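You operate a simulated robot arm through the tools that you are given. There is no shell and no other tool. Be economical: measure what you need, move in short steps, check, and stop when the job is done.

Carry out the task below with a simulated two-armed robot. There is one attempt and no reset: what you move stays moved.

## Task
Fetch the brown carton from the tray of the red cart and set it on the rebuild card. Then take the grey soap bottle and leave it on the bench top in front of the red pan. Then take the teal bottle on the shelf of the steel table and put it away on the ledge over the wash bench. Keep to this order. Set down upright: brown carton, grey soap bottle, teal bottle.

The check looks at the end state, three seconds after you hand in, the way a careful person would. Anything else that was tipped, shoved, dropped, spilled or broken makes it a failure.

## Robot
Two 7-joint arms with fingered hands on one trunk, on a base that drives. Base frame: it is fixed to the floor where the robot stands at the start and does not move with it; the origin is under the middle of the robot, x ahead of it, y to its left, z up; the surface under the hand at the start is at about z = 0.8. Lengths are in m, angles in rad, forces in N, time in s.
The left shoulder is at the start at [0.03, 0.12, 1.038], the right one opposite. With the tool pointing down near the work surface each hand reaches from about 0.26 to 0.7 m from the robot's upright axis, wherever it stands, measured 20 degrees to its own side. Places, roughly: bench top in front of the red pan (34x15 cm) [-1.22, 3.22, 0.92]; grey soap bottle [0.75, 1.75, 0.75]; ledge over the wash bench (50x12 cm) [0.96, 4.2, 1.2]; teal bottle [0.75, 2.25, 0.5]. Payload 4 kg a hand.
Tool frame (each hand has its own): the origin (TCP) lies between the finger pads and is the grasp point; the fingertips stand 0.019 m ahead of it; z points along the fingers, y is the line along which they close. The gripper opens to 0.12 m. The gripper's body begins 0.053 m behind the TCP. The gripper is a hand of 3 fingers: y runs from the thumb to the fingers, the wrist lies at [0, 0, -0.219] in the tool frame.
Orientation is told as [roll, pitch, yaw] about the base's x, y, z axes, in that order, counted from this pose: with the fingers straight down and closing along the base's y, the tool's x points along the base's -x, its y along +y and its z along -z.

## Interface
- The arms move only by the tool jog_arm. It takes "left_targets", "right_targets" or both (then of equal length, played together; a hand with none holds still); each is one flat list of numbers, 6 for each row, row after row: the shift along the base's x, y, z in m, then the turn, a rotation vector about the base's x, y, z in rad. In form: [tx, ty, tz, ax, ay, az, tx, ty, tz, ax, ay, az, ...]. A call has 1 to 8 rows; each row is the pose to reach, as a shift and turn from the pose commanded when the call began. Rows are played at 5 a second. More than 0.05 m and 0.15 rad between two rows, and nothing of the call is played. Where a pose cannot be reached the arm comes as near as it can. A force on the tool above 40 N (or 10 N above the force at the start of the call, whichever is more), or a blocked arm, ends the call early, and 0.2 s more pass. In this call time passes only in rows, and 0.2 s behind the last. The reply holds the time, the measured pose of the TCP, the force on the tool along the base axes, the opening and the grip force, in the units named above and with some noise, with the torque about the TCP (base axes, N m) and any sound that the robot's microphone picked up.
- Cameras (640 x 400 px; columns grow to the right, rows downward): "scene" is now at [0.0526, -0.0212, 1.5822]; the picture's right is [-0.26, -0.96, 0.00], its down [-0.78, 0.21, -0.60] and it looks along [0.57, -0.16, -0.80] (base axes); focal length 283 px, centre (320, 200). "left" rides on the left gripper at [-0.066, -0.003, -0.079] in its tool frame; the picture's right is [0.05, -1.00, 0.00], its down [0.76, 0.04, -0.64] and it looks along [0.64, 0.03, 0.77] (tool axes); focal length 251 px, centre (320, 200). "right" rides on the right gripper at [0.066, -0.004, -0.079] in its tool frame; the picture's right is [0.05, 1.00, 0.00], its down [-0.76, 0.04, -0.64] and it looks along [-0.64, 0.04, 0.77] (tool axes); focal length 251 px, centre (320, 200). There is no depth. A picture from a camera that has moved, and an enlarged one, comes with that camera's place and axes in the base frame and with its lens.
- get_image(camera): a new picture of that camera. It takes no simulated time.
- lift_body(by): slides the trunk up (or, below 0, down) by that many m; the arms and the scene camera ride with it, the base frame stays. It gives what a move gives, with no picture.
- roll_base(legs): drives the robot by 1 to 6 legs, each [ahead, turn to the left] in m and rad, along the robot's own axes; the way and the turn of a leg run together, so that a leg with both is an arc; at most 1.5 m and 3.142 rad a leg. The arms and the cameras ride along, it lands a little off, and it stops where it bumps. It gives what a move gives.
- move_fingers(finger1, finger2, thumb_bend, hand): sets how far each is bent, from 0 (flat) to 1 (curled in); at 0.3 the hand is open as for a grip, at 0.7 the pads meet at the TCP. One left out holds its place. A second passes; each finger stops where it meets its share of the squeeze, and holds until it gets a number again. It is the only way to open and close the hand. It gives what a move gives, with no picture; readings hold the bend of each and the force on the fingers (four entries, about 0 where the hand has none), thumb and palm.
- pan_tilt(pan, tilt): turns the head with the scene camera to pan (to the left, within 2.094 rad either way) and tilt (down, from -0.506 to 1.204), counted from straight ahead of the robot. It gives what a move gives.
- close_up(camera, box): a new picture of the part [left, top, right, bottom] of that camera's present view, enlarged. It takes no simulated time.
- finish_job(): hands the job in; it is judged then, once.

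Work in short steps. Places have to be worked out from the pictures, the camera data and where the tool is seen: move nearer, look again, correct. Check each grasp and each placing, and mend what went wrong. You have 165 turns and 138 pictures in all, those below and enlarged ones among them. Open the grippers and draw the arms clear of the work before you hand the job in, unless the task says otherwise; then end with one line.

The tools are called after "Call:" by a JSON object that holds its "api" and its "payload". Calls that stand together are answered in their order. jog_arm: Moves the arms, as the interface text tells. Its arguments: {"type":"object","properties":{"left_targets":{"type":"array"},"right_targets":{"type":"array"}},"required":[]} The other tools are called the same way: lift_body (by) slides the trunk up or down; move_fingers (finger1, finger2, thumb_bend, hand) moves the fingers one by one; roll_base (legs) drives the base; pan_tilt (pan, tilt) turns the head that bears the scene camera; get_image (camera) takes a picture; close_up (camera, box) takes an enlarged picture of a part of a camera's view; finish_job () hands the job in.

At the start:

```text
time: 0.0
left_position: [0.5037, 0.0178, 1.0282]
left_ee_rot: [0.0, -0.001, -0.024]
left_contact_force: [-0.7, -0.8, 0.2]
left_ft_torque: [0.0, 0.0, -0.02]
left_width: 0.1197
left_grasp_force: 0.0
left_shape: jaw
left_bend: [0.3, 0.3, 0.3]
left_finger forces: [0.0, 0.0, 0.0, 0.0, 0.0, 0.1]
right_position: [0.3557, -0.3768, 1.1044]
right_ee_rot: [0.001, 0.0, -0.025]
right_contact_force: [0.2, 0.2, -0.3]
right_ft_torque: [0.0, 0.0, 0.03]
right_width: 0.12
right_grasp_force: 0.2
right_shape: jaw
right_bend: [0.3, 0.3, 0.3]
right_finger forces: [0.0, 0.0, 0.0, 0.0, 0.0, 0.0]
trunk travel left (down, up): [-0.25, 0.29]
robot x, y, heading: [0.0021, 0.0023, -0.002]
head pan, tilt: [-0.267, 0.932]
```

scene: 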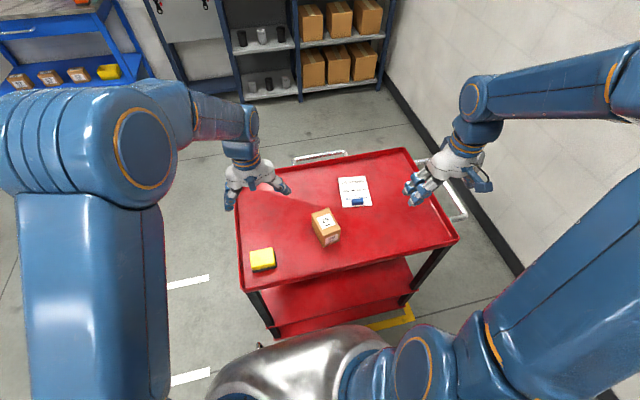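
right: 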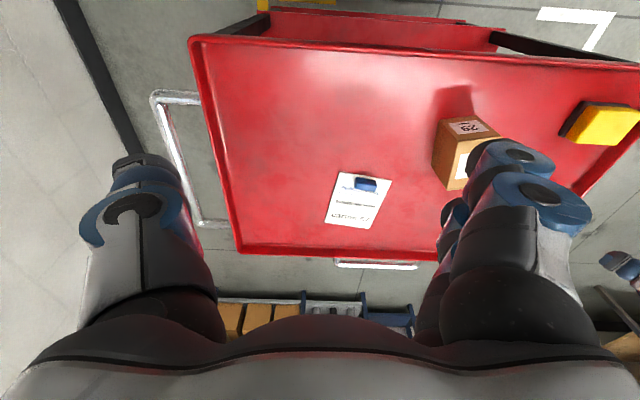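
left: 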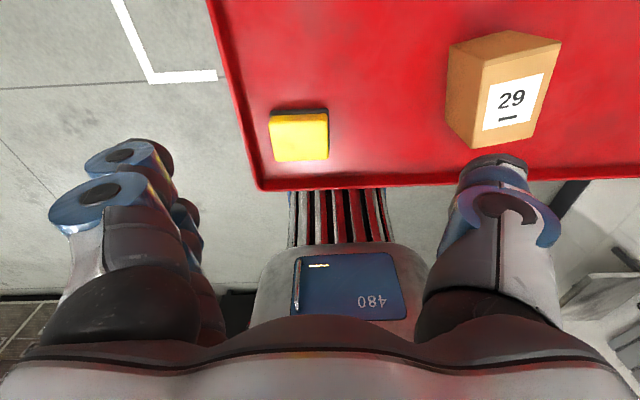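

The tray shows a brown carton, a yellow block and a white card with a blue thing on it. I look closer at the card and the surroundings.

Call:
{"api": "close_up", "payload": {"camera": "scene", "box": [220, 150, 420, 275]}}

Call:
{"api": "close_up", "payload": {"camera": "right", "box": [300, 150, 420, 250]}}

Call:
{"api": "close_up", "payload": {"camera": "scene", "box": [0, 0, 160, 100]}}

```text
3.20 times, centred on (320, 212) of scene
camera zoom: at [0.0526, -0.0212, 1.5822], right [-0.26, -0.96, 0.0], down [-0.78, 0.21, -0.6], along [0.57, -0.16, -0.8], focal length 906 px, centre (320, 160)
```

zoom: 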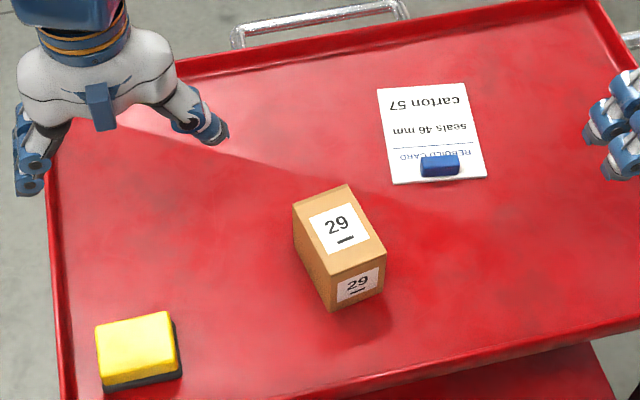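

```text
4.00 times, centred on (360, 200) of right
camera zoom: at [0.2892, -0.3788, 1.1824], right [-0.03, 1.0, 0.0], down [0.77, 0.02, 0.64], along [0.64, 0.02, -0.77], focal length 1006 px, centre (160, 200)
```

zoom: 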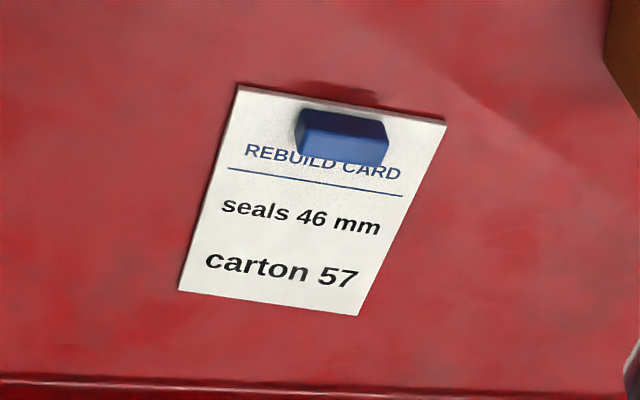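

```text
4.00 times, centred on (80, 50) of scene
camera zoom: at [0.0526, -0.0212, 1.5822], right [-0.26, -0.96, 0.0], down [-0.78, 0.21, -0.6], along [0.57, -0.16, -0.8], focal length 1133 px, centre (1280, 800)
```

zoom: 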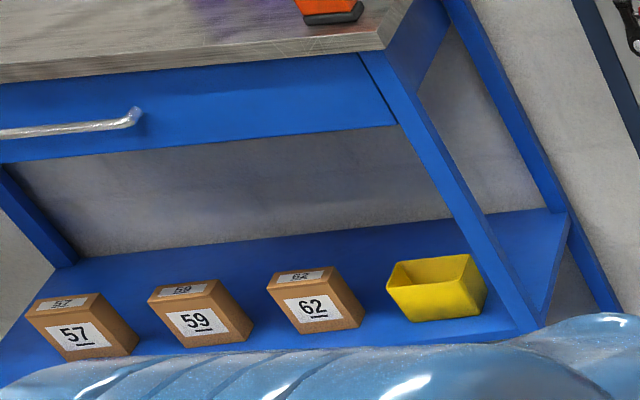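

Carton "29" is at about (0.478, -0.160), yawed about +0.16, roughly 5.4 x 7.8 x 8 cm. The card is centred near (0.62, -0.30), yawed about -0.19, with a small blue thing at its near end. I bring the right hand above the carton and move the left hand aside.

Call:
{"api": "jog_arm", "payload": {"right_targets": [0.02, 0.036, -0.016, 0, 0, 0.03, 0.04, 0.072, -0.032, 0, 0, 0.06, 0.061, 0.108, -0.048, 0, 0, 0.09, 0.081, 0.144, -0.064, 0, 0, 0.12, 0.102, 0.18, -0.08, 0, 0, 0.15, 0.122, 0.217, -0.1, 0, 0, 0.185], "left_targets": [-0.01, 0.035, 0.005, 0, 0, 0, -0.02, 0.07, 0.01, 0, 0, 0, -0.03, 0.105, 0.015, 0, 0, 0, -0.04, 0.14, 0.02, 0, 0, 0, -0.05, 0.175, 0.025, 0, 0, 0, -0.06, 0.2, 0.03, 0, 0, 0]}}

Call:
{"api": "get_image", "payload": {"camera": "right"}}

Call:
{"api": "get_image", "payload": {"camera": "scene"}}

```text
time: 1.4
left_position: [0.4465, 0.2206, 1.056]
left_ee_rot: [-0.001, 0.0, -0.024]
left_contact_force: [-0.8, 0.2, -0.9]
left_ft_torque: [-0.03, 0.02, -0.01]
left_width: 0.1198
left_grasp_force: 0.0
left_shape: jaw
left_bend: [0.3, 0.3, 0.3]
left_finger forces: [0.0, 0.0, 0.0, 0.1, 0.0, 0.0]
right_position: [0.4776, -0.1588, 1.0046]
right_ee_rot: [-0.002, 0.0, 0.159]
right_contact_force: [0.4, 0.4, -0.4]
right_ft_torque: [0.0, 0.01, 0.0]
right_width: 0.1198
right_grasp_force: 0.1
right_shape: jaw
right_bend: [0.3, 0.3, 0.3]
right_finger forces: [0.0, 0.0, 0.0, 0.0, 0.0, 0.0]
trunk travel left (down, up): [-0.25, 0.29]
robot x, y, heading: [-0.0019, -0.0032, 0.002]
head pan, tilt: [-0.267, 0.932]
```

```text
131 pictures are left
camera right: at [0.4124, -0.1717, 1.0831], right [-0.21, 0.98, 0.0], down [0.75, 0.16, 0.64], along [0.63, 0.14, -0.77], focal length 251 px, centre (320, 200)
```

right: 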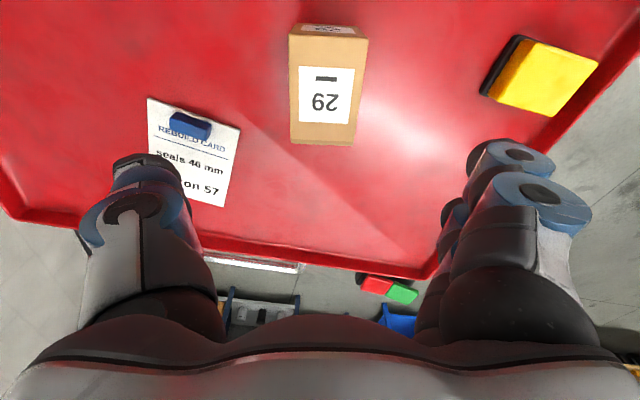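

```text
130 pictures are left
camera scene: at [0.0536, -0.0195, 1.5822], right [-0.26, -0.96, 0.0], down [-0.78, 0.21, -0.6], along [0.57, -0.16, -0.8], focal length 283 px, centre (320, 200)
```

scene: 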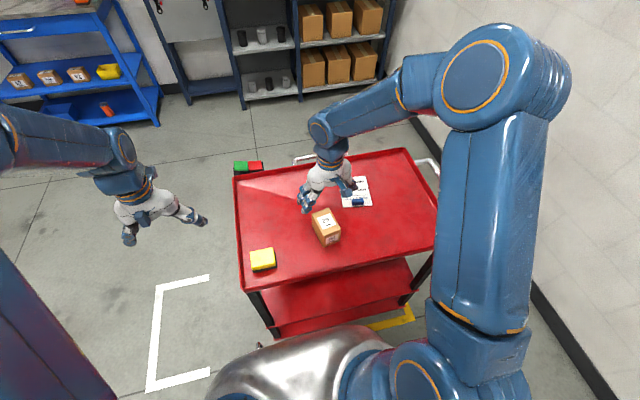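

The wrist camera confirms the carton centre near (0.476, -0.155). I descend straight over it.

Call:
{"api": "jog_arm", "payload": {"right_targets": [0, 0.003, -0.04, 0, 0, 0.015, -0.001, 0.004, -0.08, 0, 0, 0.015, -0.001, 0.004, -0.12, 0, 0, 0.015, -0.001, 0.004, -0.158, 0, 0, 0.015]}}

Call:
{"api": "get_image", "payload": {"camera": "right"}}

Call:
{"api": "close_up", "payload": {"camera": "scene", "box": [220, 150, 420, 275]}}

```text
time: 2.4
left_position: [0.4465, 0.2181, 1.0558]
left_ee_rot: [0.0, 0.002, -0.024]
left_contact_force: [0.5, 0.5, 0.0]
left_ft_torque: [0.04, 0.01, 0.04]
left_width: 0.12
left_grasp_force: 0.0
left_shape: jaw
left_bend: [0.3, 0.3, 0.3]
left_finger forces: [0.0, 0.1, 0.0, 0.0, 0.1, 0.1]
right_position: [0.473, -0.1569, 0.8453]
right_ee_rot: [-0.001, 0.0, 0.175]
right_contact_force: [-0.1, 0.6, 0.3]
right_ft_torque: [-0.04, 0.01, 0.03]
right_width: 0.12
right_grasp_force: 0.1
right_shape: jaw
right_bend: [0.3, 0.3, 0.3]
right_finger forces: [0.0, 0.1, 0.0, 0.0, 0.0, 0.1]
trunk travel left (down, up): [-0.25, 0.29]
robot x, y, heading: [0.0002, 0.0003, -0.001]
head pan, tilt: [-0.267, 0.932]
```

```text
129 pictures are left
camera right: at [0.4095, -0.1716, 0.9246], right [-0.23, 0.97, 0.0], down [0.75, 0.17, 0.64], along [0.63, 0.15, -0.77], focal length 251 px, centre (320, 200)
```

right: 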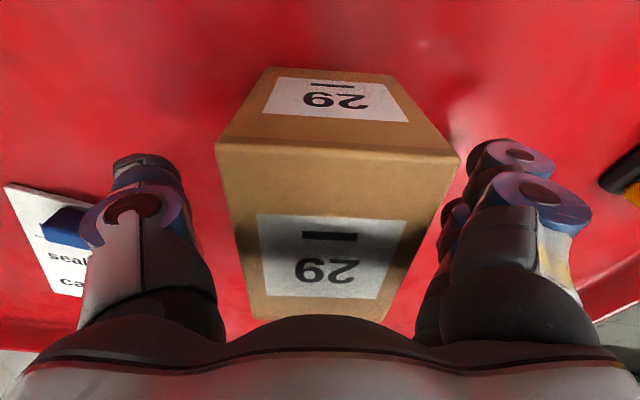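

```text
3.20 times, centred on (320, 212) of scene
camera zoom: at [0.0534, -0.0215, 1.5822], right [-0.26, -0.96, 0.0], down [-0.78, 0.21, -0.59], along [0.57, -0.16, -0.8], focal length 906 px, centre (320, 160)
```

zoom: 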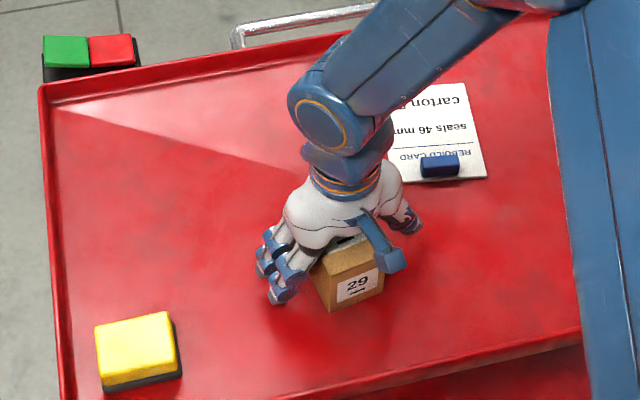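

The carton sits between thumb and fingers. I close.

Call:
{"api": "move_fingers", "payload": {"hand": "right", "finger1": 0.65, "finger2": 0.65, "thumb_bend": 0.65}}

Call:
{"api": "get_image", "payload": {"camera": "right"}}

```text
time: 3.4
left_position: [0.4461, 0.2182, 1.0565]
left_ee_rot: [0.001, 0.0, -0.024]
left_contact_force: [0.3, -0.9, -0.1]
left_ft_torque: [0.0, 0.02, 0.02]
left_width: 0.1198
left_grasp_force: 0.1
left_shape: jaw
left_bend: [0.3, 0.3, 0.3]
left_finger forces: [0.1, 0.0, 0.0, 0.1, 0.1, 0.1]
right_position: [0.4725, -0.1572, 0.8467]
right_ee_rot: [-0.001, 0.002, 0.177]
right_contact_force: [-1.1, 0.5, -0.1]
right_ft_torque: [0.0, -0.02, -0.03]
right_width: 0.0627
right_grasp_force: 32.2
right_shape: fingers
right_bend: [0.54, 0.54, 0.54]
right_finger forces: [16.4, 16.0, 0.0, 0.0, 32.7, 0.0]
trunk travel left (down, up): [-0.25, 0.29]
robot x, y, heading: [-0.0002, -0.0012, -0.003]
head pan, tilt: [-0.267, 0.932]
```

```text
127 pictures are left
camera right: at [0.4091, -0.1714, 0.925], right [-0.23, 0.97, 0.0], down [0.75, 0.17, 0.64], along [0.63, 0.15, -0.77], focal length 251 px, centre (320, 200)
```

right: 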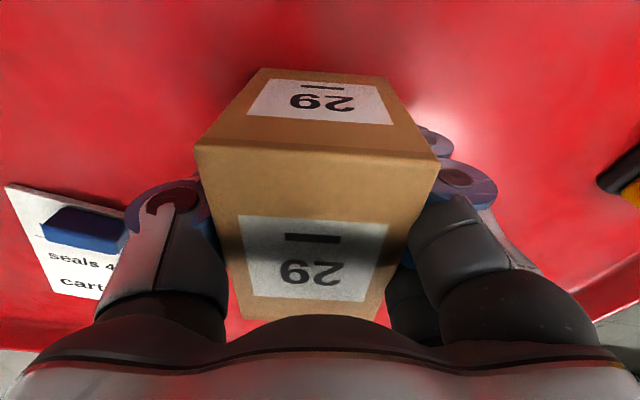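

Firm grip (32 N). I lift by 12 cm and check.

Call:
{"api": "jog_arm", "payload": {"right_targets": [0, 0, 0.03, 0, 0, 0, 0, 0, 0.06, 0, 0, 0, 0, 0, 0.09, 0, 0, 0, 0, 0, 0.12, 0, 0, 0]}}

Call:
{"api": "get_image", "payload": {"camera": "right"}}

```text
time: 4.4
left_position: [0.4463, 0.2193, 1.0559]
left_ee_rot: [0.001, 0.001, -0.025]
left_contact_force: [0.5, 0.2, 0.6]
left_ft_torque: [0.0, 0.0, 0.01]
left_width: 0.1199
left_grasp_force: 0.1
left_shape: jaw
left_bend: [0.3, 0.3, 0.3]
left_finger forces: [0.0, 0.0, 0.1, 0.1, 0.1, 0.1]
right_position: [0.4749, -0.1555, 0.9652]
right_ee_rot: [0.0, 0.003, 0.177]
right_contact_force: [-0.8, 0.7, -2.9]
right_ft_torque: [-0.01, 0.01, 0.01]
right_width: 0.063
right_grasp_force: 32.1
right_shape: fingers
right_bend: [0.54, 0.54, 0.54]
right_finger forces: [16.2, 15.8, 0.0, 0.0, 32.7, 0.0]
trunk travel left (down, up): [-0.25, 0.29]
robot x, y, heading: [0.0016, 0.0002, 0.0]
head pan, tilt: [-0.267, 0.932]
```

```text
126 pictures are left
camera right: at [0.4102, -0.1704, 1.0445], right [-0.23, 0.97, 0.0], down [0.75, 0.17, 0.64], along [0.63, 0.15, -0.77], focal length 251 px, centre (320, 200)
```

right: 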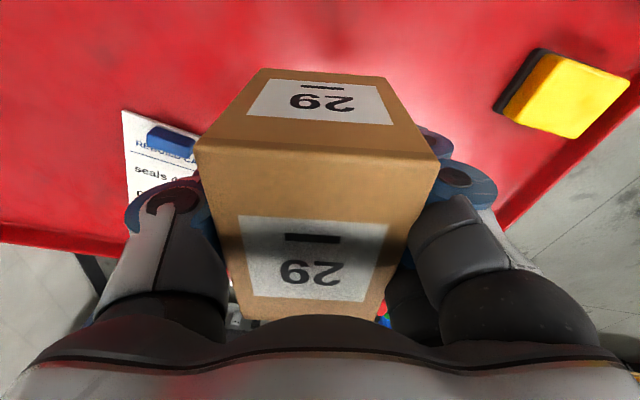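

Held steadily. I carry it over the card, turning to the card's heading.

Call:
{"api": "jog_arm", "payload": {"right_targets": [0.0265, -0.025, 0, 0, 0, -0.061, 0.053, -0.05, 0, 0, 0, -0.122, 0.08, -0.075, 0, 0, 0, -0.183, 0.106, -0.1, 0, 0, 0, -0.245, 0.132, -0.125, 0, 0, 0, -0.306, 0.159, -0.15, 0, 0, 0, -0.367]}}

Call:
{"api": "get_image", "payload": {"camera": "right"}}

Call:
{"api": "close_up", "payload": {"camera": "scene", "box": [270, 130, 430, 230]}}

```text
time: 5.8
left_position: [0.4468, 0.2172, 1.056]
left_ee_rot: [0.0, 0.002, -0.023]
left_contact_force: [-0.6, -0.4, -0.3]
left_ft_torque: [0.01, -0.02, -0.02]
left_width: 0.1198
left_grasp_force: 0.1
left_shape: jaw
left_bend: [0.3, 0.3, 0.3]
left_finger forces: [0.0, 0.0, 0.0, 0.0, 0.1, 0.1]
right_position: [0.6355, -0.3076, 0.9638]
right_ee_rot: [0.001, 0.003, -0.19]
right_contact_force: [0.1, 0.0, -2.9]
right_ft_torque: [0.05, 0.06, -0.02]
right_width: 0.0627
right_grasp_force: 32.5
right_shape: fingers
right_bend: [0.54, 0.54, 0.54]
right_finger forces: [16.3, 15.9, 0.0, 0.0, 32.6, 0.1]
trunk travel left (down, up): [-0.25, 0.29]
robot x, y, heading: [-0.001, -0.0003, -0.001]
head pan, tilt: [-0.267, 0.932]
```

```text
125 pictures are left
camera right: at [0.5701, -0.298, 1.0419], right [0.14, 0.99, 0.0], down [0.76, -0.11, 0.64], along [0.64, -0.09, -0.77], focal length 251 px, centre (320, 200)
```

right: 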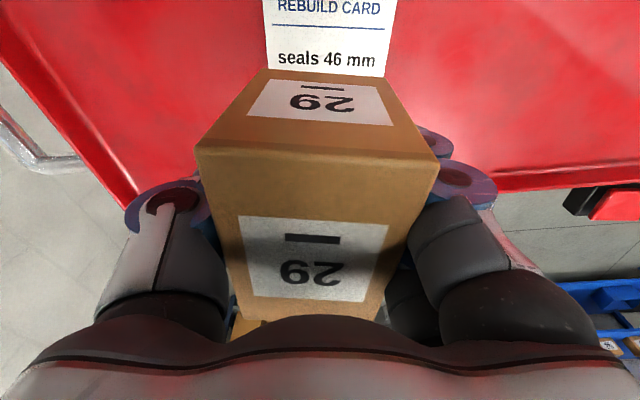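

```text
4.00 times, centred on (350, 180) of scene
camera zoom: at [0.0545, -0.0219, 1.5821], right [-0.26, -0.96, 0.0], down [-0.78, 0.21, -0.59], along [0.57, -0.16, -0.8], focal length 1133 px, centre (200, 280)
```

zoom: 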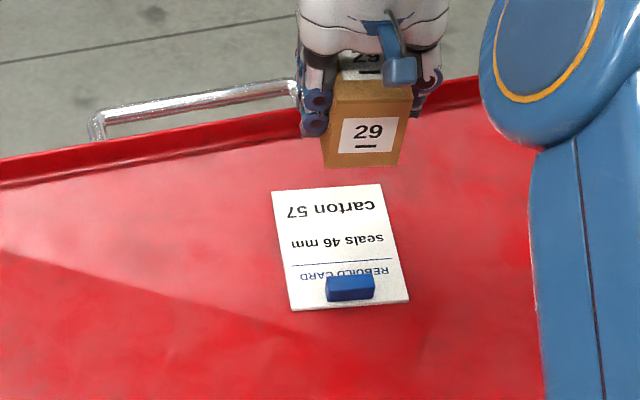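

The carton is over the card; its near edge is at about x 0.603 and the blue block's back at about 0.572. I shift it 1 cm nearer the card centre and lower it.

Call:
{"api": "jog_arm", "payload": {"right_targets": [-0.009, 0.004, -0.03, 0, 0, 0, -0.009, 0.004, -0.06, 0, 0, 0, -0.009, 0.004, -0.09, 0, 0, 0, -0.009, 0.004, -0.105, 0, 0, 0, -0.009, 0.004, -0.113, 0, 0, 0]}}

Call:
{"api": "close_up", "payload": {"camera": "scene", "box": [270, 130, 430, 230]}}

Call:
{"api": "get_image", "payload": {"camera": "right"}}

```text
time: 7.0
left_position: [0.4448, 0.2182, 1.0552]
left_ee_rot: [-0.001, 0.0, -0.024]
left_contact_force: [0.4, 0.0, -0.1]
left_ft_torque: [-0.01, -0.03, 0.0]
left_width: 0.1199
left_grasp_force: 0.0
left_shape: jaw
left_bend: [0.3, 0.3, 0.3]
left_finger forces: [0.0, 0.1, 0.1, 0.0, 0.0, 0.1]
right_position: [0.6262, -0.302, 0.853]
right_ee_rot: [-0.001, 0.001, -0.191]
right_contact_force: [-0.3, 0.4, -2.6]
right_ft_torque: [-0.01, 0.01, 0.0]
right_width: 0.0629
right_grasp_force: 32.4
right_shape: fingers
right_bend: [0.54, 0.54, 0.54]
right_finger forces: [16.0, 16.0, 0.0, 0.0, 32.5, 0.1]
trunk travel left (down, up): [-0.25, 0.29]
robot x, y, heading: [0.0005, 0.0002, -0.001]
head pan, tilt: [-0.267, 0.932]
```

```text
4.00 times, centred on (350, 180) of scene
camera zoom: at [0.0533, -0.0214, 1.5822], right [-0.26, -0.96, 0.0], down [-0.78, 0.21, -0.59], along [0.57, -0.16, -0.8], focal length 1133 px, centre (200, 280)
```

zoom: 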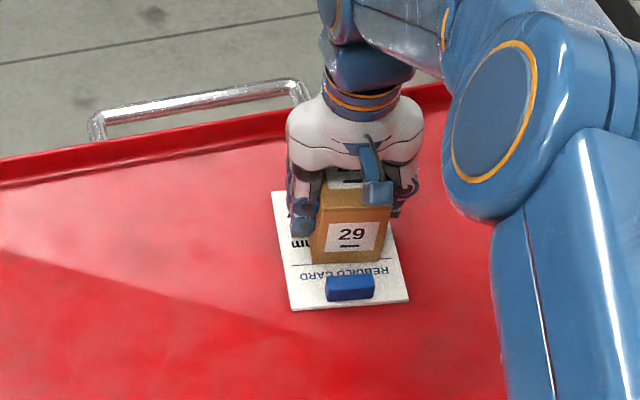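

```text
122 pictures are left
camera right: at [0.5599, -0.2937, 0.9312], right [0.14, 0.99, 0.0], down [0.76, -0.1, 0.64], along [0.64, -0.09, -0.77], focal length 251 px, centre (320, 200)
```

right: 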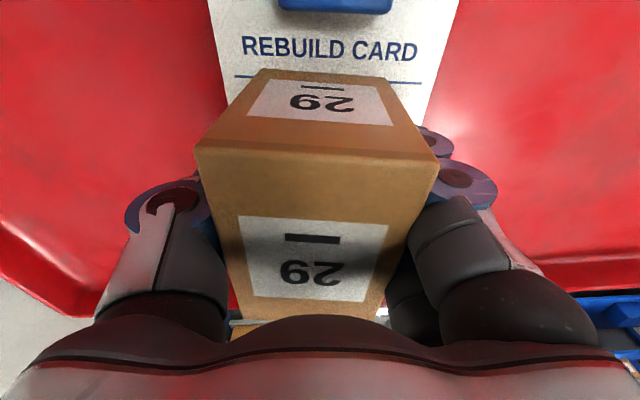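

Well lined up; a few mm remain. I lower in small steps until contact.

Call:
{"api": "jog_arm", "payload": {"right_targets": [0, 0, -0.003, 0, 0, 0, 0, 0, -0.005, 0, 0, 0, 0, 0, -0.006, 0, 0, 0]}}

```text
time: 7.8
left_position: [0.4434, 0.2182, 1.0577]
left_ee_rot: [-0.002, -0.001, -0.024]
left_contact_force: [0.7, -0.1, -0.7]
left_ft_torque: [0.02, 0.0, 0.05]
left_width: 0.1199
left_grasp_force: 0.0
left_shape: jaw
left_bend: [0.3, 0.3, 0.3]
left_finger forces: [0.1, 0.0, 0.0, 0.0, 0.1, 0.0]
right_position: [0.6251, -0.3005, 0.8509]
right_ee_rot: [-0.002, -0.006, -0.189]
right_contact_force: [-2.0, 0.3, 23.2]
right_ft_torque: [-0.73, 0.28, -0.07]
right_width: 0.0625
right_grasp_force: 34.4
right_shape: fingers
right_bend: [0.54, 0.54, 0.54]
right_finger forces: [17.3, 16.4, 0.0, 0.1, 36.1, 0.0]
trunk travel left (down, up): [-0.25, 0.29]
robot x, y, heading: [0.0005, -0.0033, -0.002]
head pan, tilt: [-0.267, 0.932]
```

Contact (23 N up). I ease up 2 mm to shed the load and release.

Call:
{"api": "jog_arm", "payload": {"right_targets": [0, 0, 0.003, 0, 0, 0]}}

Call:
{"api": "move_fingers", "payload": {"hand": "right", "finger1": 0.3, "finger2": 0.3, "thumb_bend": 0.3}}

Call:
{"api": "get_image", "payload": {"camera": "right"}}

```text
time: 8.2
left_position: [0.4445, 0.2191, 1.0567]
left_ee_rot: [-0.002, 0.0, -0.026]
left_contact_force: [1.0, 0.4, 0.9]
left_ft_torque: [0.01, 0.0, 0.03]
left_width: 0.12
left_grasp_force: 0.1
left_shape: jaw
left_bend: [0.3, 0.3, 0.3]
left_finger forces: [0.0, 0.1, 0.1, 0.1, 0.0, 0.0]
right_position: [0.6262, -0.3022, 0.8511]
right_ee_rot: [-0.001, -0.002, -0.189]
right_contact_force: [3.6, -2.8, 17.6]
right_ft_torque: [-0.66, 0.19, 0.03]
right_width: 0.063
right_grasp_force: 34.5
right_shape: fingers
right_bend: [0.54, 0.54, 0.54]
right_finger forces: [16.5, 15.9, 0.1, 0.1, 36.0, 0.0]
trunk travel left (down, up): [-0.25, 0.29]
robot x, y, heading: [-0.0017, -0.0009, 0.001]
head pan, tilt: [-0.267, 0.932]
```

```text
time: 9.2
left_position: [0.4454, 0.2181, 1.0563]
left_ee_rot: [-0.002, 0.0, -0.023]
left_contact_force: [-0.4, 0.2, 0.2]
left_ft_torque: [-0.04, -0.01, 0.0]
left_width: 0.1202
left_grasp_force: 0.1
left_shape: jaw
left_bend: [0.3, 0.3, 0.3]
left_finger forces: [0.1, 0.0, 0.1, 0.0, 0.0, 0.0]
right_position: [0.6257, -0.3011, 0.8488]
right_ee_rot: [0.001, 0.0, -0.19]
right_contact_force: [0.0, 0.0, 0.1]
right_ft_torque: [-0.02, 0.04, 0.01]
right_width: 0.128
right_grasp_force: 0.1
right_shape: fingers
right_bend: [0.3, 0.3, 0.3]
right_finger forces: [0.0, 0.0, 0.1, 0.0, 0.0, 0.1]
trunk travel left (down, up): [-0.25, 0.29]
robot x, y, heading: [-0.0, -0.0006, 0.001]
head pan, tilt: [-0.267, 0.932]
```

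```text
121 pictures are left
camera right: at [0.5604, -0.2926, 0.9277], right [0.14, 0.99, 0.0], down [0.76, -0.1, 0.64], along [0.64, -0.09, -0.77], focal length 251 px, centre (320, 200)
```

right: 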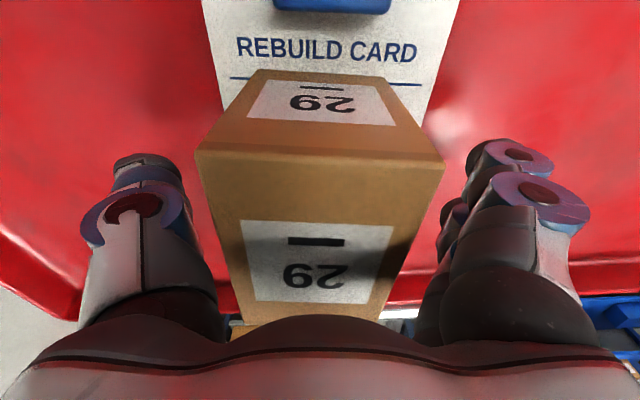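

Released cleanly. I rise straight up and draw the right hand back; then look.

Call:
{"api": "jog_arm", "payload": {"right_targets": [0, 0, 0.04, 0, 0, 0, 0, 0, 0.08, 0, 0, 0, 0, 0, 0.12, 0, 0, 0, 0, 0, 0.16, 0, 0, 0, -0.03, 0, 0.2, 0, 0, 0, -0.06, -0.005, 0.235, 0, 0, 0, -0.1, -0.01, 0.26, 0, 0, 0, -0.145, -0.015, 0.27, 0, 0, 0]}}

Call:
{"api": "get_image", "payload": {"camera": "scene"}}

```text
time: 11.0
left_position: [0.444, 0.2184, 1.0562]
left_ee_rot: [0.002, -0.001, -0.025]
left_contact_force: [-0.7, 0.2, 1.3]
left_ft_torque: [0.01, -0.01, 0.0]
left_width: 0.1197
left_grasp_force: 0.1
left_shape: jaw
left_bend: [0.3, 0.3, 0.3]
left_finger forces: [0.0, 0.0, 0.0, 0.0, 0.0, 0.0]
right_position: [0.4808, -0.3165, 1.1222]
right_ee_rot: [-0.001, -0.001, -0.191]
right_contact_force: [0.0, -0.3, -0.1]
right_ft_torque: [0.01, -0.05, 0.01]
right_width: 0.1275
right_grasp_force: 0.0
right_shape: fingers
right_bend: [0.3, 0.3, 0.3]
right_finger forces: [0.0, 0.0, 0.0, 0.0, 0.1, 0.0]
trunk travel left (down, up): [-0.25, 0.29]
robot x, y, heading: [0.0026, 0.0059, -0.003]
head pan, tilt: [-0.267, 0.932]
```

```text
120 pictures are left
camera scene: at [0.0508, -0.0212, 1.5823], right [-0.26, -0.96, 0.0], down [-0.77, 0.21, -0.6], along [0.58, -0.16, -0.8], focal length 283 px, centre (320, 200)
```

scene: 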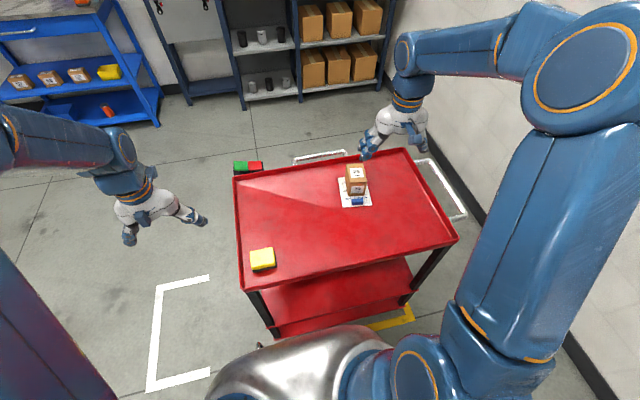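

The carton stands upright on the card. Now I look around to the left to plan the drive to the steel table.

Call:
{"api": "pan_tilt", "payload": {"pan": 0.9, "tilt": 0.55}}

Call:
{"api": "get_image", "payload": {"camera": "scene"}}

Call:
{"api": "pan_tilt", "payload": {"pan": 1.9, "tilt": 0.55}}

Call:
{"api": "get_image", "payload": {"camera": "scene"}}

```text
time: 12.4
left_position: [0.4448, 0.2188, 1.0541]
left_ee_rot: [0.001, 0.001, -0.023]
left_contact_force: [0.6, -1.0, -0.2]
left_ft_torque: [0.03, 0.04, -0.02]
left_width: 0.1199
left_grasp_force: 0.1
left_shape: jaw
left_bend: [0.3, 0.3, 0.3]
left_finger forces: [0.0, 0.1, 0.0, 0.1, 0.1, 0.1]
right_position: [0.482, -0.3169, 1.1211]
right_ee_rot: [0.0, -0.001, -0.19]
right_contact_force: [0.5, -0.3, -1.1]
right_ft_torque: [0.01, -0.01, 0.0]
right_width: 0.128
right_grasp_force: 0.1
right_shape: fingers
right_bend: [0.3, 0.3, 0.3]
right_finger forces: [0.1, 0.0, 0.0, 0.0, 0.1, 0.0]
trunk travel left (down, up): [-0.25, 0.29]
robot x, y, heading: [0.0041, 0.0007, -0.002]
head pan, tilt: [0.901, 0.55]
```

```text
119 pictures are left
camera scene: at [0.0373, 0.0686, 1.6139], right [0.78, -0.62, 0.0], down [-0.33, -0.41, -0.85], along [0.53, 0.67, -0.52], focal length 283 px, centre (320, 200)
```

scene: 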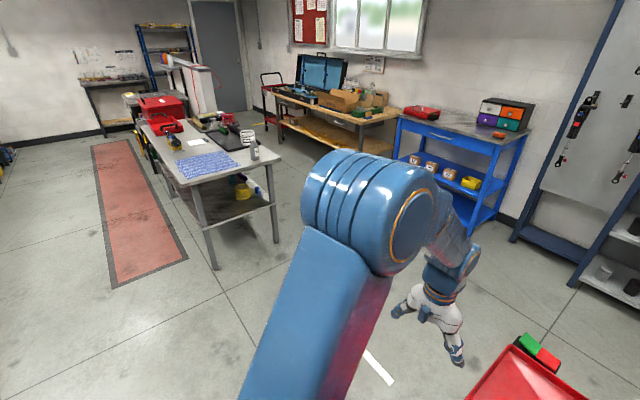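

```text
time: 13.7
left_position: [0.4448, 0.2174, 1.0564]
left_ee_rot: [-0.001, -0.002, -0.026]
left_contact_force: [1.3, 0.3, -0.4]
left_ft_torque: [0.0, 0.02, 0.01]
left_width: 0.1199
left_grasp_force: 0.1
left_shape: jaw
left_bend: [0.3, 0.3, 0.3]
left_finger forces: [0.0, 0.0, 0.0, 0.0, 0.0, 0.0]
right_position: [0.4821, -0.3158, 1.1215]
right_ee_rot: [0.002, 0.001, -0.189]
right_contact_force: [0.2, 0.3, 0.6]
right_ft_torque: [0.0, 0.0, -0.02]
right_width: 0.1277
right_grasp_force: 0.1
right_shape: fingers
right_bend: [0.3, 0.3, 0.3]
right_finger forces: [0.0, 0.0, 0.0, 0.0, 0.0, 0.1]
trunk travel left (down, up): [-0.25, 0.29]
robot x, y, heading: [0.0015, 0.0015, -0.001]
head pan, tilt: [1.901, 0.55]
```

```text
118 pictures are left
camera scene: at [-0.0474, 0.0833, 1.6139], right [0.95, 0.32, 0.0], down [0.17, -0.49, -0.85], along [-0.28, 0.81, -0.52], focal length 283 px, centre (320, 200)
```

scene: 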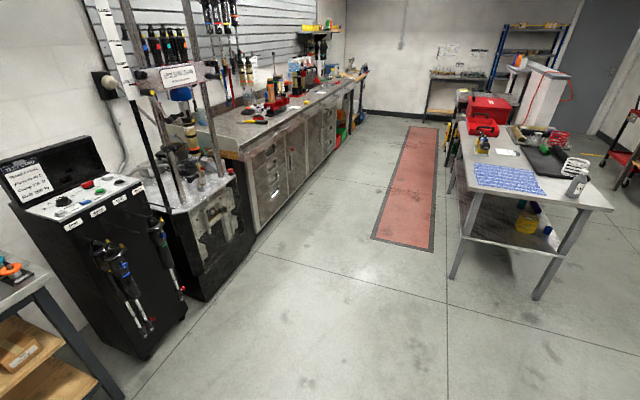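

I see the steel table (front edge about y 1.65, grey bottle on its near right corner), the long bench with the red pan left, and the wash bench beyond. I back off the cart, turn left and drive toward the steel table.

Call:
{"api": "roll_base", "payload": {"legs": [[-0.15, 0], [0, 1.571], [0.55, 0]]}}

Call:
{"api": "pan_tilt", "payload": {"pan": -0.5, "tilt": 0.5}}

Call:
{"api": "get_image", "payload": {"camera": "scene"}}

```text
time: 17.3
left_position: [-0.0482, 0.4842, 1.0552]
left_ee_rot: [-0.004, 0.0, 0.893]
left_contact_force: [-0.8, 1.2, -0.3]
left_ft_torque: [-0.05, -0.02, -0.01]
left_width: 0.1199
left_grasp_force: 0.0
left_shape: jaw
left_bend: [0.3, 0.3, 0.3]
left_finger forces: [0.0, 0.0, 0.0, 0.0, 0.0, 0.0]
right_position: [0.3964, 0.1888, 1.1211]
right_ee_rot: [-0.002, 0.0, 0.724]
right_contact_force: [-0.1, 0.5, 0.7]
right_ft_torque: [-0.02, -0.03, 0.01]
right_width: 0.1283
right_grasp_force: 0.0
right_shape: fingers
right_bend: [0.3, 0.3, 0.3]
right_finger forces: [0.0, 0.1, 0.0, 0.0, 0.0, 0.0]
trunk travel left (down, up): [-0.25, 0.29]
robot x, y, heading: [-0.0996, -0.0488, 0.935]
head pan, tilt: [1.901, 0.55]
stopped in leg 2: the robot was blocked; the commanded pose is now the measured one
```

```text
time: 19.5
left_position: [-0.0473, 0.4826, 1.0565]
left_ee_rot: [-0.001, 0.0, 0.892]
left_contact_force: [-0.1, -0.6, 0.3]
left_ft_torque: [-0.02, -0.02, -0.01]
left_width: 0.12
left_grasp_force: 0.1
left_shape: jaw
left_bend: [0.3, 0.3, 0.3]
left_finger forces: [0.0, 0.0, 0.0, 0.0, 0.0, 0.0]
right_position: [0.3983, 0.1857, 1.1221]
right_ee_rot: [-0.001, -0.001, 0.725]
right_contact_force: [-0.1, 0.6, -0.4]
right_ft_torque: [-0.01, -0.04, -0.03]
right_width: 0.1283
right_grasp_force: 0.0
right_shape: fingers
right_bend: [0.3, 0.3, 0.3]
right_finger forces: [0.0, 0.1, 0.0, 0.0, 0.0, 0.0]
trunk travel left (down, up): [-0.25, 0.29]
robot x, y, heading: [-0.0987, -0.0436, 0.937]
head pan, tilt: [-0.499, 0.499]
```

```text
117 pictures are left
camera scene: at [-0.0287, -0.0226, 1.6185], right [0.42, -0.91, 0.0], down [-0.43, -0.2, -0.88], along [0.8, 0.37, -0.48], focal length 283 px, centre (320, 200)
```

scene: 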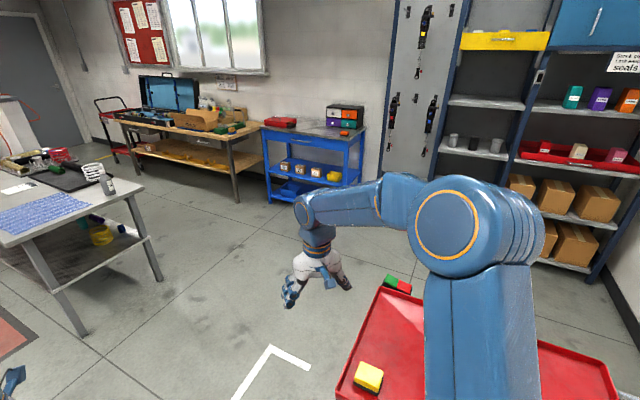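

The turn was blocked part-way. I look at the cart and around the base to find what was touched.

Call:
{"api": "pan_tilt", "payload": {"pan": -1.1, "tilt": 0.95}}

Call:
{"api": "get_image", "payload": {"camera": "scene"}}

Call:
{"api": "pan_tilt", "payload": {"pan": -2.09, "tilt": 0.9}}

Call:
{"api": "get_image", "payload": {"camera": "scene"}}

Call:
{"api": "pan_tilt", "payload": {"pan": 2.09, "tilt": 0.9}}

Call:
{"api": "get_image", "payload": {"camera": "scene"}}

```text
time: 20.5
left_position: [-0.0471, 0.4815, 1.0568]
left_ee_rot: [-0.002, 0.0, 0.892]
left_contact_force: [-0.2, -0.5, -0.7]
left_ft_torque: [-0.02, -0.02, -0.01]
left_width: 0.1201
left_grasp_force: 0.0
left_shape: jaw
left_bend: [0.3, 0.3, 0.3]
left_finger forces: [0.0, 0.0, 0.0, 0.1, 0.0, 0.0]
right_position: [0.3986, 0.1859, 1.1211]
right_ee_rot: [0.001, 0.0, 0.724]
right_contact_force: [-0.3, -0.4, 0.9]
right_ft_torque: [-0.03, 0.0, -0.03]
right_width: 0.1282
right_grasp_force: 0.0
right_shape: fingers
right_bend: [0.3, 0.3, 0.3]
right_finger forces: [0.1, 0.1, 0.1, 0.0, 0.0, 0.1]
trunk travel left (down, up): [-0.25, 0.29]
robot x, y, heading: [-0.0983, -0.0431, 0.933]
head pan, tilt: [-1.1, 0.949]
```

```text
116 pictures are left
camera scene: at [-0.0393, -0.0729, 1.5811], right [-0.16, -0.99, 0.0], down [-0.8, 0.13, -0.58], along [0.57, -0.1, -0.81], focal length 283 px, centre (320, 200)
```

scene: 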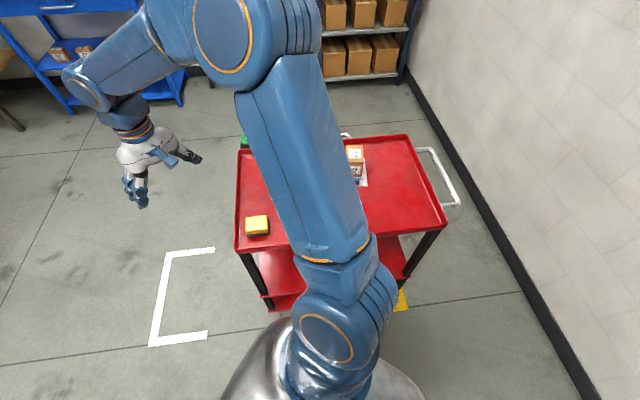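

```text
time: 21.8
left_position: [-0.0475, 0.4819, 1.0572]
left_ee_rot: [-0.002, 0.0, 0.892]
left_contact_force: [-0.3, -0.5, 0.9]
left_ft_torque: [0.03, 0.02, -0.02]
left_width: 0.12
left_grasp_force: 0.0
left_shape: jaw
left_bend: [0.3, 0.3, 0.3]
left_finger forces: [0.0, 0.0, 0.0, 0.0, 0.0, 0.1]
right_position: [0.3983, 0.1847, 1.1201]
right_ee_rot: [0.002, 0.0, 0.725]
right_contact_force: [-0.5, 0.4, -0.8]
right_ft_torque: [0.01, -0.01, 0.0]
right_width: 0.1285
right_grasp_force: 0.0
right_shape: fingers
right_bend: [0.3, 0.3, 0.3]
right_finger forces: [0.0, 0.0, 0.0, 0.0, 0.0, 0.1]
trunk travel left (down, up): [-0.25, 0.29]
robot x, y, heading: [-0.1002, -0.0439, 0.938]
head pan, tilt: [-2.089, 0.901]
```

```text
115 pictures are left
camera scene: at [-0.0805, -0.1301, 1.5847], right [-0.91, -0.41, 0.0], down [-0.32, 0.72, -0.62], along [0.25, -0.57, -0.78], focal length 283 px, centre (320, 200)
```

scene: 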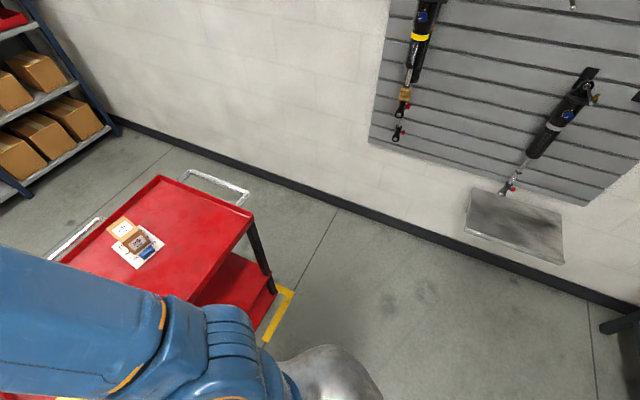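

```text
time: 25.2
left_position: [-0.0469, 0.481, 1.0567]
left_ee_rot: [-0.002, 0.0, 0.893]
left_contact_force: [0.4, -0.2, 0.1]
left_ft_torque: [0.01, 0.01, -0.04]
left_width: 0.1202
left_grasp_force: 0.1
left_shape: jaw
left_bend: [0.3, 0.3, 0.3]
left_finger forces: [0.1, 0.1, 0.0, 0.1, 0.0, 0.0]
right_position: [0.3983, 0.1858, 1.1207]
right_ee_rot: [-0.001, -0.001, 0.725]
right_contact_force: [0.0, 0.2, -0.3]
right_ft_torque: [-0.01, -0.02, 0.02]
right_width: 0.1282
right_grasp_force: 0.1
right_shape: fingers
right_bend: [0.3, 0.3, 0.3]
right_finger forces: [0.0, 0.1, 0.0, 0.0, 0.1, 0.0]
trunk travel left (down, up): [-0.25, 0.29]
robot x, y, heading: [-0.1003, -0.0445, 0.935]
head pan, tilt: [2.089, 0.901]
```

```text
114 pictures are left
camera scene: at [-0.1861, -0.0522, 1.5847], right [0.12, 0.99, 0.0], down [0.78, -0.09, -0.62], along [-0.62, 0.07, -0.78], focal length 283 px, centre (320, 200)
```

scene: 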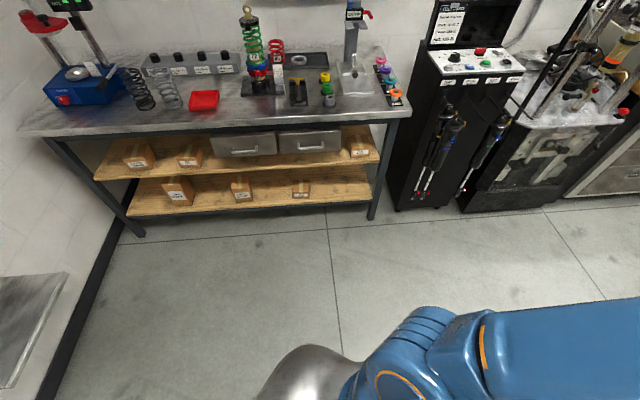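

The cart and carton haven't moved; the base's front corner evidently met the cart. I back away from it along the present heading, then finish the turn.

Call:
{"api": "roll_base", "payload": {"legs": [[-0.28, 0]]}}

Call:
{"api": "roll_base", "payload": {"legs": [[0, 0.636]]}}

```text
time: 27.1
left_position: [-0.2157, 0.2531, 1.0568]
left_ee_rot: [0.0, 0.0, 0.891]
left_contact_force: [-0.4, -0.4, -0.3]
left_ft_torque: [0.0, -0.01, -0.01]
left_width: 0.1199
left_grasp_force: 0.0
left_shape: jaw
left_bend: [0.3, 0.3, 0.3]
left_finger forces: [0.1, 0.0, 0.1, 0.0, 0.1, 0.0]
right_position: [0.2299, -0.0447, 1.1216]
right_ee_rot: [0.001, 0.001, 0.724]
right_contact_force: [-0.3, 0.1, 0.2]
right_ft_torque: [0.02, 0.02, 0.0]
right_width: 0.1281
right_grasp_force: 0.0
right_shape: fingers
right_bend: [0.3, 0.3, 0.3]
right_finger forces: [0.1, 0.0, 0.1, 0.0, 0.1, 0.1]
trunk travel left (down, up): [-0.25, 0.29]
robot x, y, heading: [-0.2675, -0.2742, 0.934]
head pan, tilt: [2.089, 0.901]
```

```text
time: 29.3
left_position: [-0.5389, 0.1829, 1.0567]
left_ee_rot: [0.001, 0.001, 1.531]
left_contact_force: [0.1, 0.4, 0.2]
left_ft_torque: [-0.02, 0.04, -0.02]
left_width: 0.1198
left_grasp_force: 0.1
left_shape: jaw
left_bend: [0.3, 0.3, 0.3]
left_finger forces: [0.1, 0.0, 0.1, 0.0, 0.0, 0.0]
right_position: [-0.0054, 0.2112, 1.1194]
right_ee_rot: [-0.001, 0.002, 1.365]
right_contact_force: [-0.5, 0.2, -0.6]
right_ft_torque: [-0.06, -0.03, 0.0]
right_width: 0.1284
right_grasp_force: 0.1
right_shape: fingers
right_bend: [0.3, 0.3, 0.3]
right_finger forces: [0.1, 0.1, 0.0, 0.0, 0.0, 0.0]
trunk travel left (down, up): [-0.25, 0.29]
robot x, y, heading: [-0.2232, -0.2709, 1.558]
head pan, tilt: [2.089, 0.901]
```

Clear now. I drive up to in front of the steel table.

Call:
{"api": "roll_base", "payload": {"legs": [[1.08, 0], [0, -1.25], [0.73, 0]]}}

Call:
{"api": "pan_tilt", "payload": {"pan": 1.2, "tilt": 0.7}}

Call:
{"api": "get_image", "payload": {"camera": "scene"}}

```text
time: 37.1
left_position: [-0.0501, 1.358, 1.0567]
left_ee_rot: [0.002, 0.001, 0.641]
left_contact_force: [0.7, -0.4, -0.1]
left_ft_torque: [0.1, 0.03, 0.01]
left_width: 0.1199
left_grasp_force: 0.1
left_shape: jaw
left_bend: [0.3, 0.3, 0.3]
left_finger forces: [0.0, 0.1, 0.0, 0.0, 0.0, 0.1]
right_position: [0.3055, 0.9603, 1.121]
right_ee_rot: [0.004, 0.002, 0.473]
right_contact_force: [0.8, 0.5, -0.4]
right_ft_torque: [0.07, 0.03, -0.03]
right_width: 0.1281
right_grasp_force: 0.1
right_shape: fingers
right_bend: [0.3, 0.3, 0.3]
right_finger forces: [0.0, 0.0, 0.1, 0.1, 0.1, 0.0]
trunk travel left (down, up): [-0.25, 0.29]
robot x, y, heading: [-0.2469, 0.8715, 0.646]
head pan, tilt: [2.089, 0.901]
stopped in leg 2: the robot was blocked; the commanded pose is now the measured one
```

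```text
time: 38.2
left_position: [-0.0556, 1.3603, 1.0556]
left_ee_rot: [-0.003, -0.001, 0.641]
left_contact_force: [0.1, -0.6, 0.4]
left_ft_torque: [-0.01, 0.0, 0.02]
left_width: 0.1197
left_grasp_force: 0.0
left_shape: jaw
left_bend: [0.3, 0.3, 0.3]
left_finger forces: [0.0, 0.0, 0.0, 0.0, 0.0, 0.0]
right_position: [0.3023, 0.9628, 1.1203]
right_ee_rot: [0.0, 0.001, 0.475]
right_contact_force: [-0.6, -0.3, -0.4]
right_ft_torque: [0.02, -0.01, -0.02]
right_width: 0.1281
right_grasp_force: 0.0
right_shape: fingers
right_bend: [0.3, 0.3, 0.3]
right_finger forces: [0.0, 0.0, 0.0, 0.1, 0.0, 0.0]
trunk travel left (down, up): [-0.25, 0.29]
robot x, y, heading: [-0.2459, 0.8719, 0.646]
head pan, tilt: [1.201, 0.7]
```

```text
113 pictures are left
camera scene: at [-0.2849, 0.9405, 1.6007], right [0.96, 0.27, 0.0], down [0.18, -0.62, -0.76], along [-0.21, 0.74, -0.64], focal length 283 px, centre (320, 200)
```

scene: 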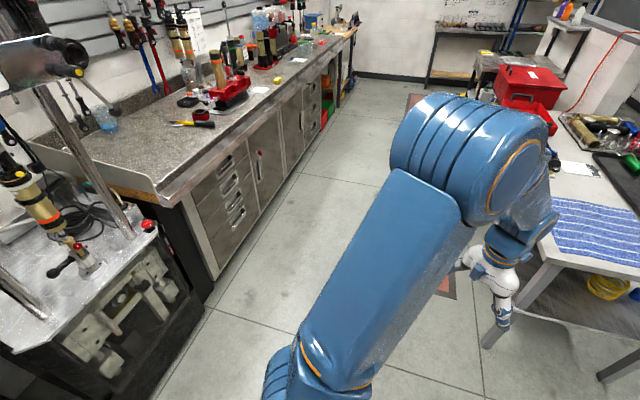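

Nothing is visibly near the base; both stops came after about 0.9 rad of turning. I try the remaining turn as a short leg.

Call:
{"api": "roll_base", "payload": {"legs": [[0, -0.34]]}}

```text
time: 39.7
left_position: [0.1038, 1.266, 1.0557]
left_ee_rot: [-0.002, 0.001, 0.294]
left_contact_force: [0.6, 0.8, -0.2]
left_ft_torque: [0.02, -0.01, 0.01]
left_width: 0.12
left_grasp_force: 0.1
left_shape: jaw
left_bend: [0.3, 0.3, 0.3]
left_finger forces: [0.0, 0.0, 0.1, 0.1, 0.0, 0.0]
right_position: [0.305, 0.7702, 1.1213]
right_ee_rot: [0.0, 0.0, 0.127]
right_contact_force: [-0.1, 0.6, 0.2]
right_ft_torque: [0.0, -0.01, -0.01]
right_width: 0.1284
right_grasp_force: 0.1
right_shape: fingers
right_bend: [0.3, 0.3, 0.3]
right_finger forces: [0.0, 0.0, 0.0, 0.0, 0.1, 0.0]
trunk travel left (down, up): [-0.25, 0.29]
robot x, y, heading: [-0.2534, 0.8985, 0.289]
head pan, tilt: [1.201, 0.7]
```

Short turns work. I drive on and turn in two short legs.

Call:
{"api": "roll_base", "payload": {"legs": [[0.72, 0], [0, 0.6]]}}

Call:
{"api": "pan_tilt", "payload": {"pan": 0.1, "tilt": 0.8}}

Call:
{"api": "get_image", "payload": {"camera": "scene"}}

```text
time: 45.3
left_position: [0.5267, 1.6134, 1.0563]
left_ee_rot: [-0.001, 0.002, 0.896]
left_contact_force: [0.1, -0.1, -1.0]
left_ft_torque: [0.02, 0.0, -0.01]
left_width: 0.12
left_grasp_force: 0.0
left_shape: jaw
left_bend: [0.3, 0.3, 0.3]
left_finger forces: [0.0, 0.1, 0.0, 0.0, 0.1, 0.0]
right_position: [0.9733, 1.32, 1.1189]
right_ee_rot: [0.002, 0.002, 0.729]
right_contact_force: [0.0, 0.4, -0.2]
right_ft_torque: [-0.02, 0.0, 0.02]
right_width: 0.1283
right_grasp_force: 0.1
right_shape: fingers
right_bend: [0.3, 0.3, 0.3]
right_finger forces: [0.0, 0.0, 0.0, 0.0, 0.1, 0.0]
trunk travel left (down, up): [-0.25, 0.29]
robot x, y, heading: [0.4803, 1.0802, 0.898]
head pan, tilt: [1.201, 0.7]
```

```text
time: 46.7
left_position: [0.5263, 1.6123, 1.0575]
left_ee_rot: [-0.001, 0.0, 0.898]
left_contact_force: [-0.2, -0.7, 0.3]
left_ft_torque: [-0.03, 0.03, -0.04]
left_width: 0.1198
left_grasp_force: 0.0
left_shape: jaw
left_bend: [0.3, 0.3, 0.3]
left_finger forces: [0.0, 0.1, 0.0, 0.0, 0.1, 0.0]
right_position: [0.9731, 1.319, 1.1206]
right_ee_rot: [0.003, -0.001, 0.731]
right_contact_force: [0.1, 0.0, -0.3]
right_ft_torque: [0.05, 0.02, 0.01]
right_width: 0.1282
right_grasp_force: 0.0
right_shape: fingers
right_bend: [0.3, 0.3, 0.3]
right_finger forces: [0.0, 0.1, 0.0, 0.0, 0.1, 0.1]
trunk travel left (down, up): [-0.25, 0.29]
robot x, y, heading: [0.4774, 1.0821, 0.9]
head pan, tilt: [0.099, 0.799]
```

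```text
112 pictures are left
camera scene: at [0.5113, 1.1316, 1.5925], right [0.84, -0.54, 0.0], down [-0.39, -0.6, -0.7], along [0.38, 0.59, -0.72], focal length 283 px, centre (320, 200)
```

scene: 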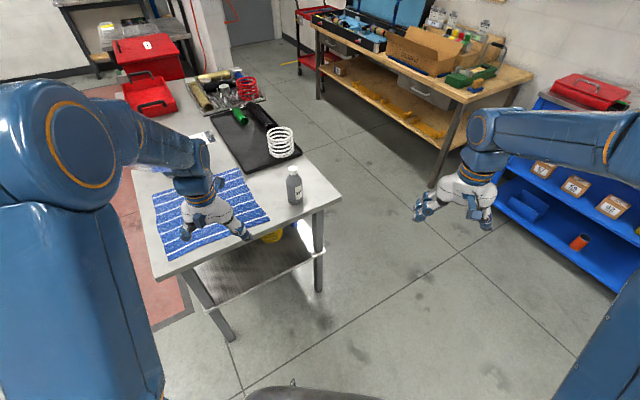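

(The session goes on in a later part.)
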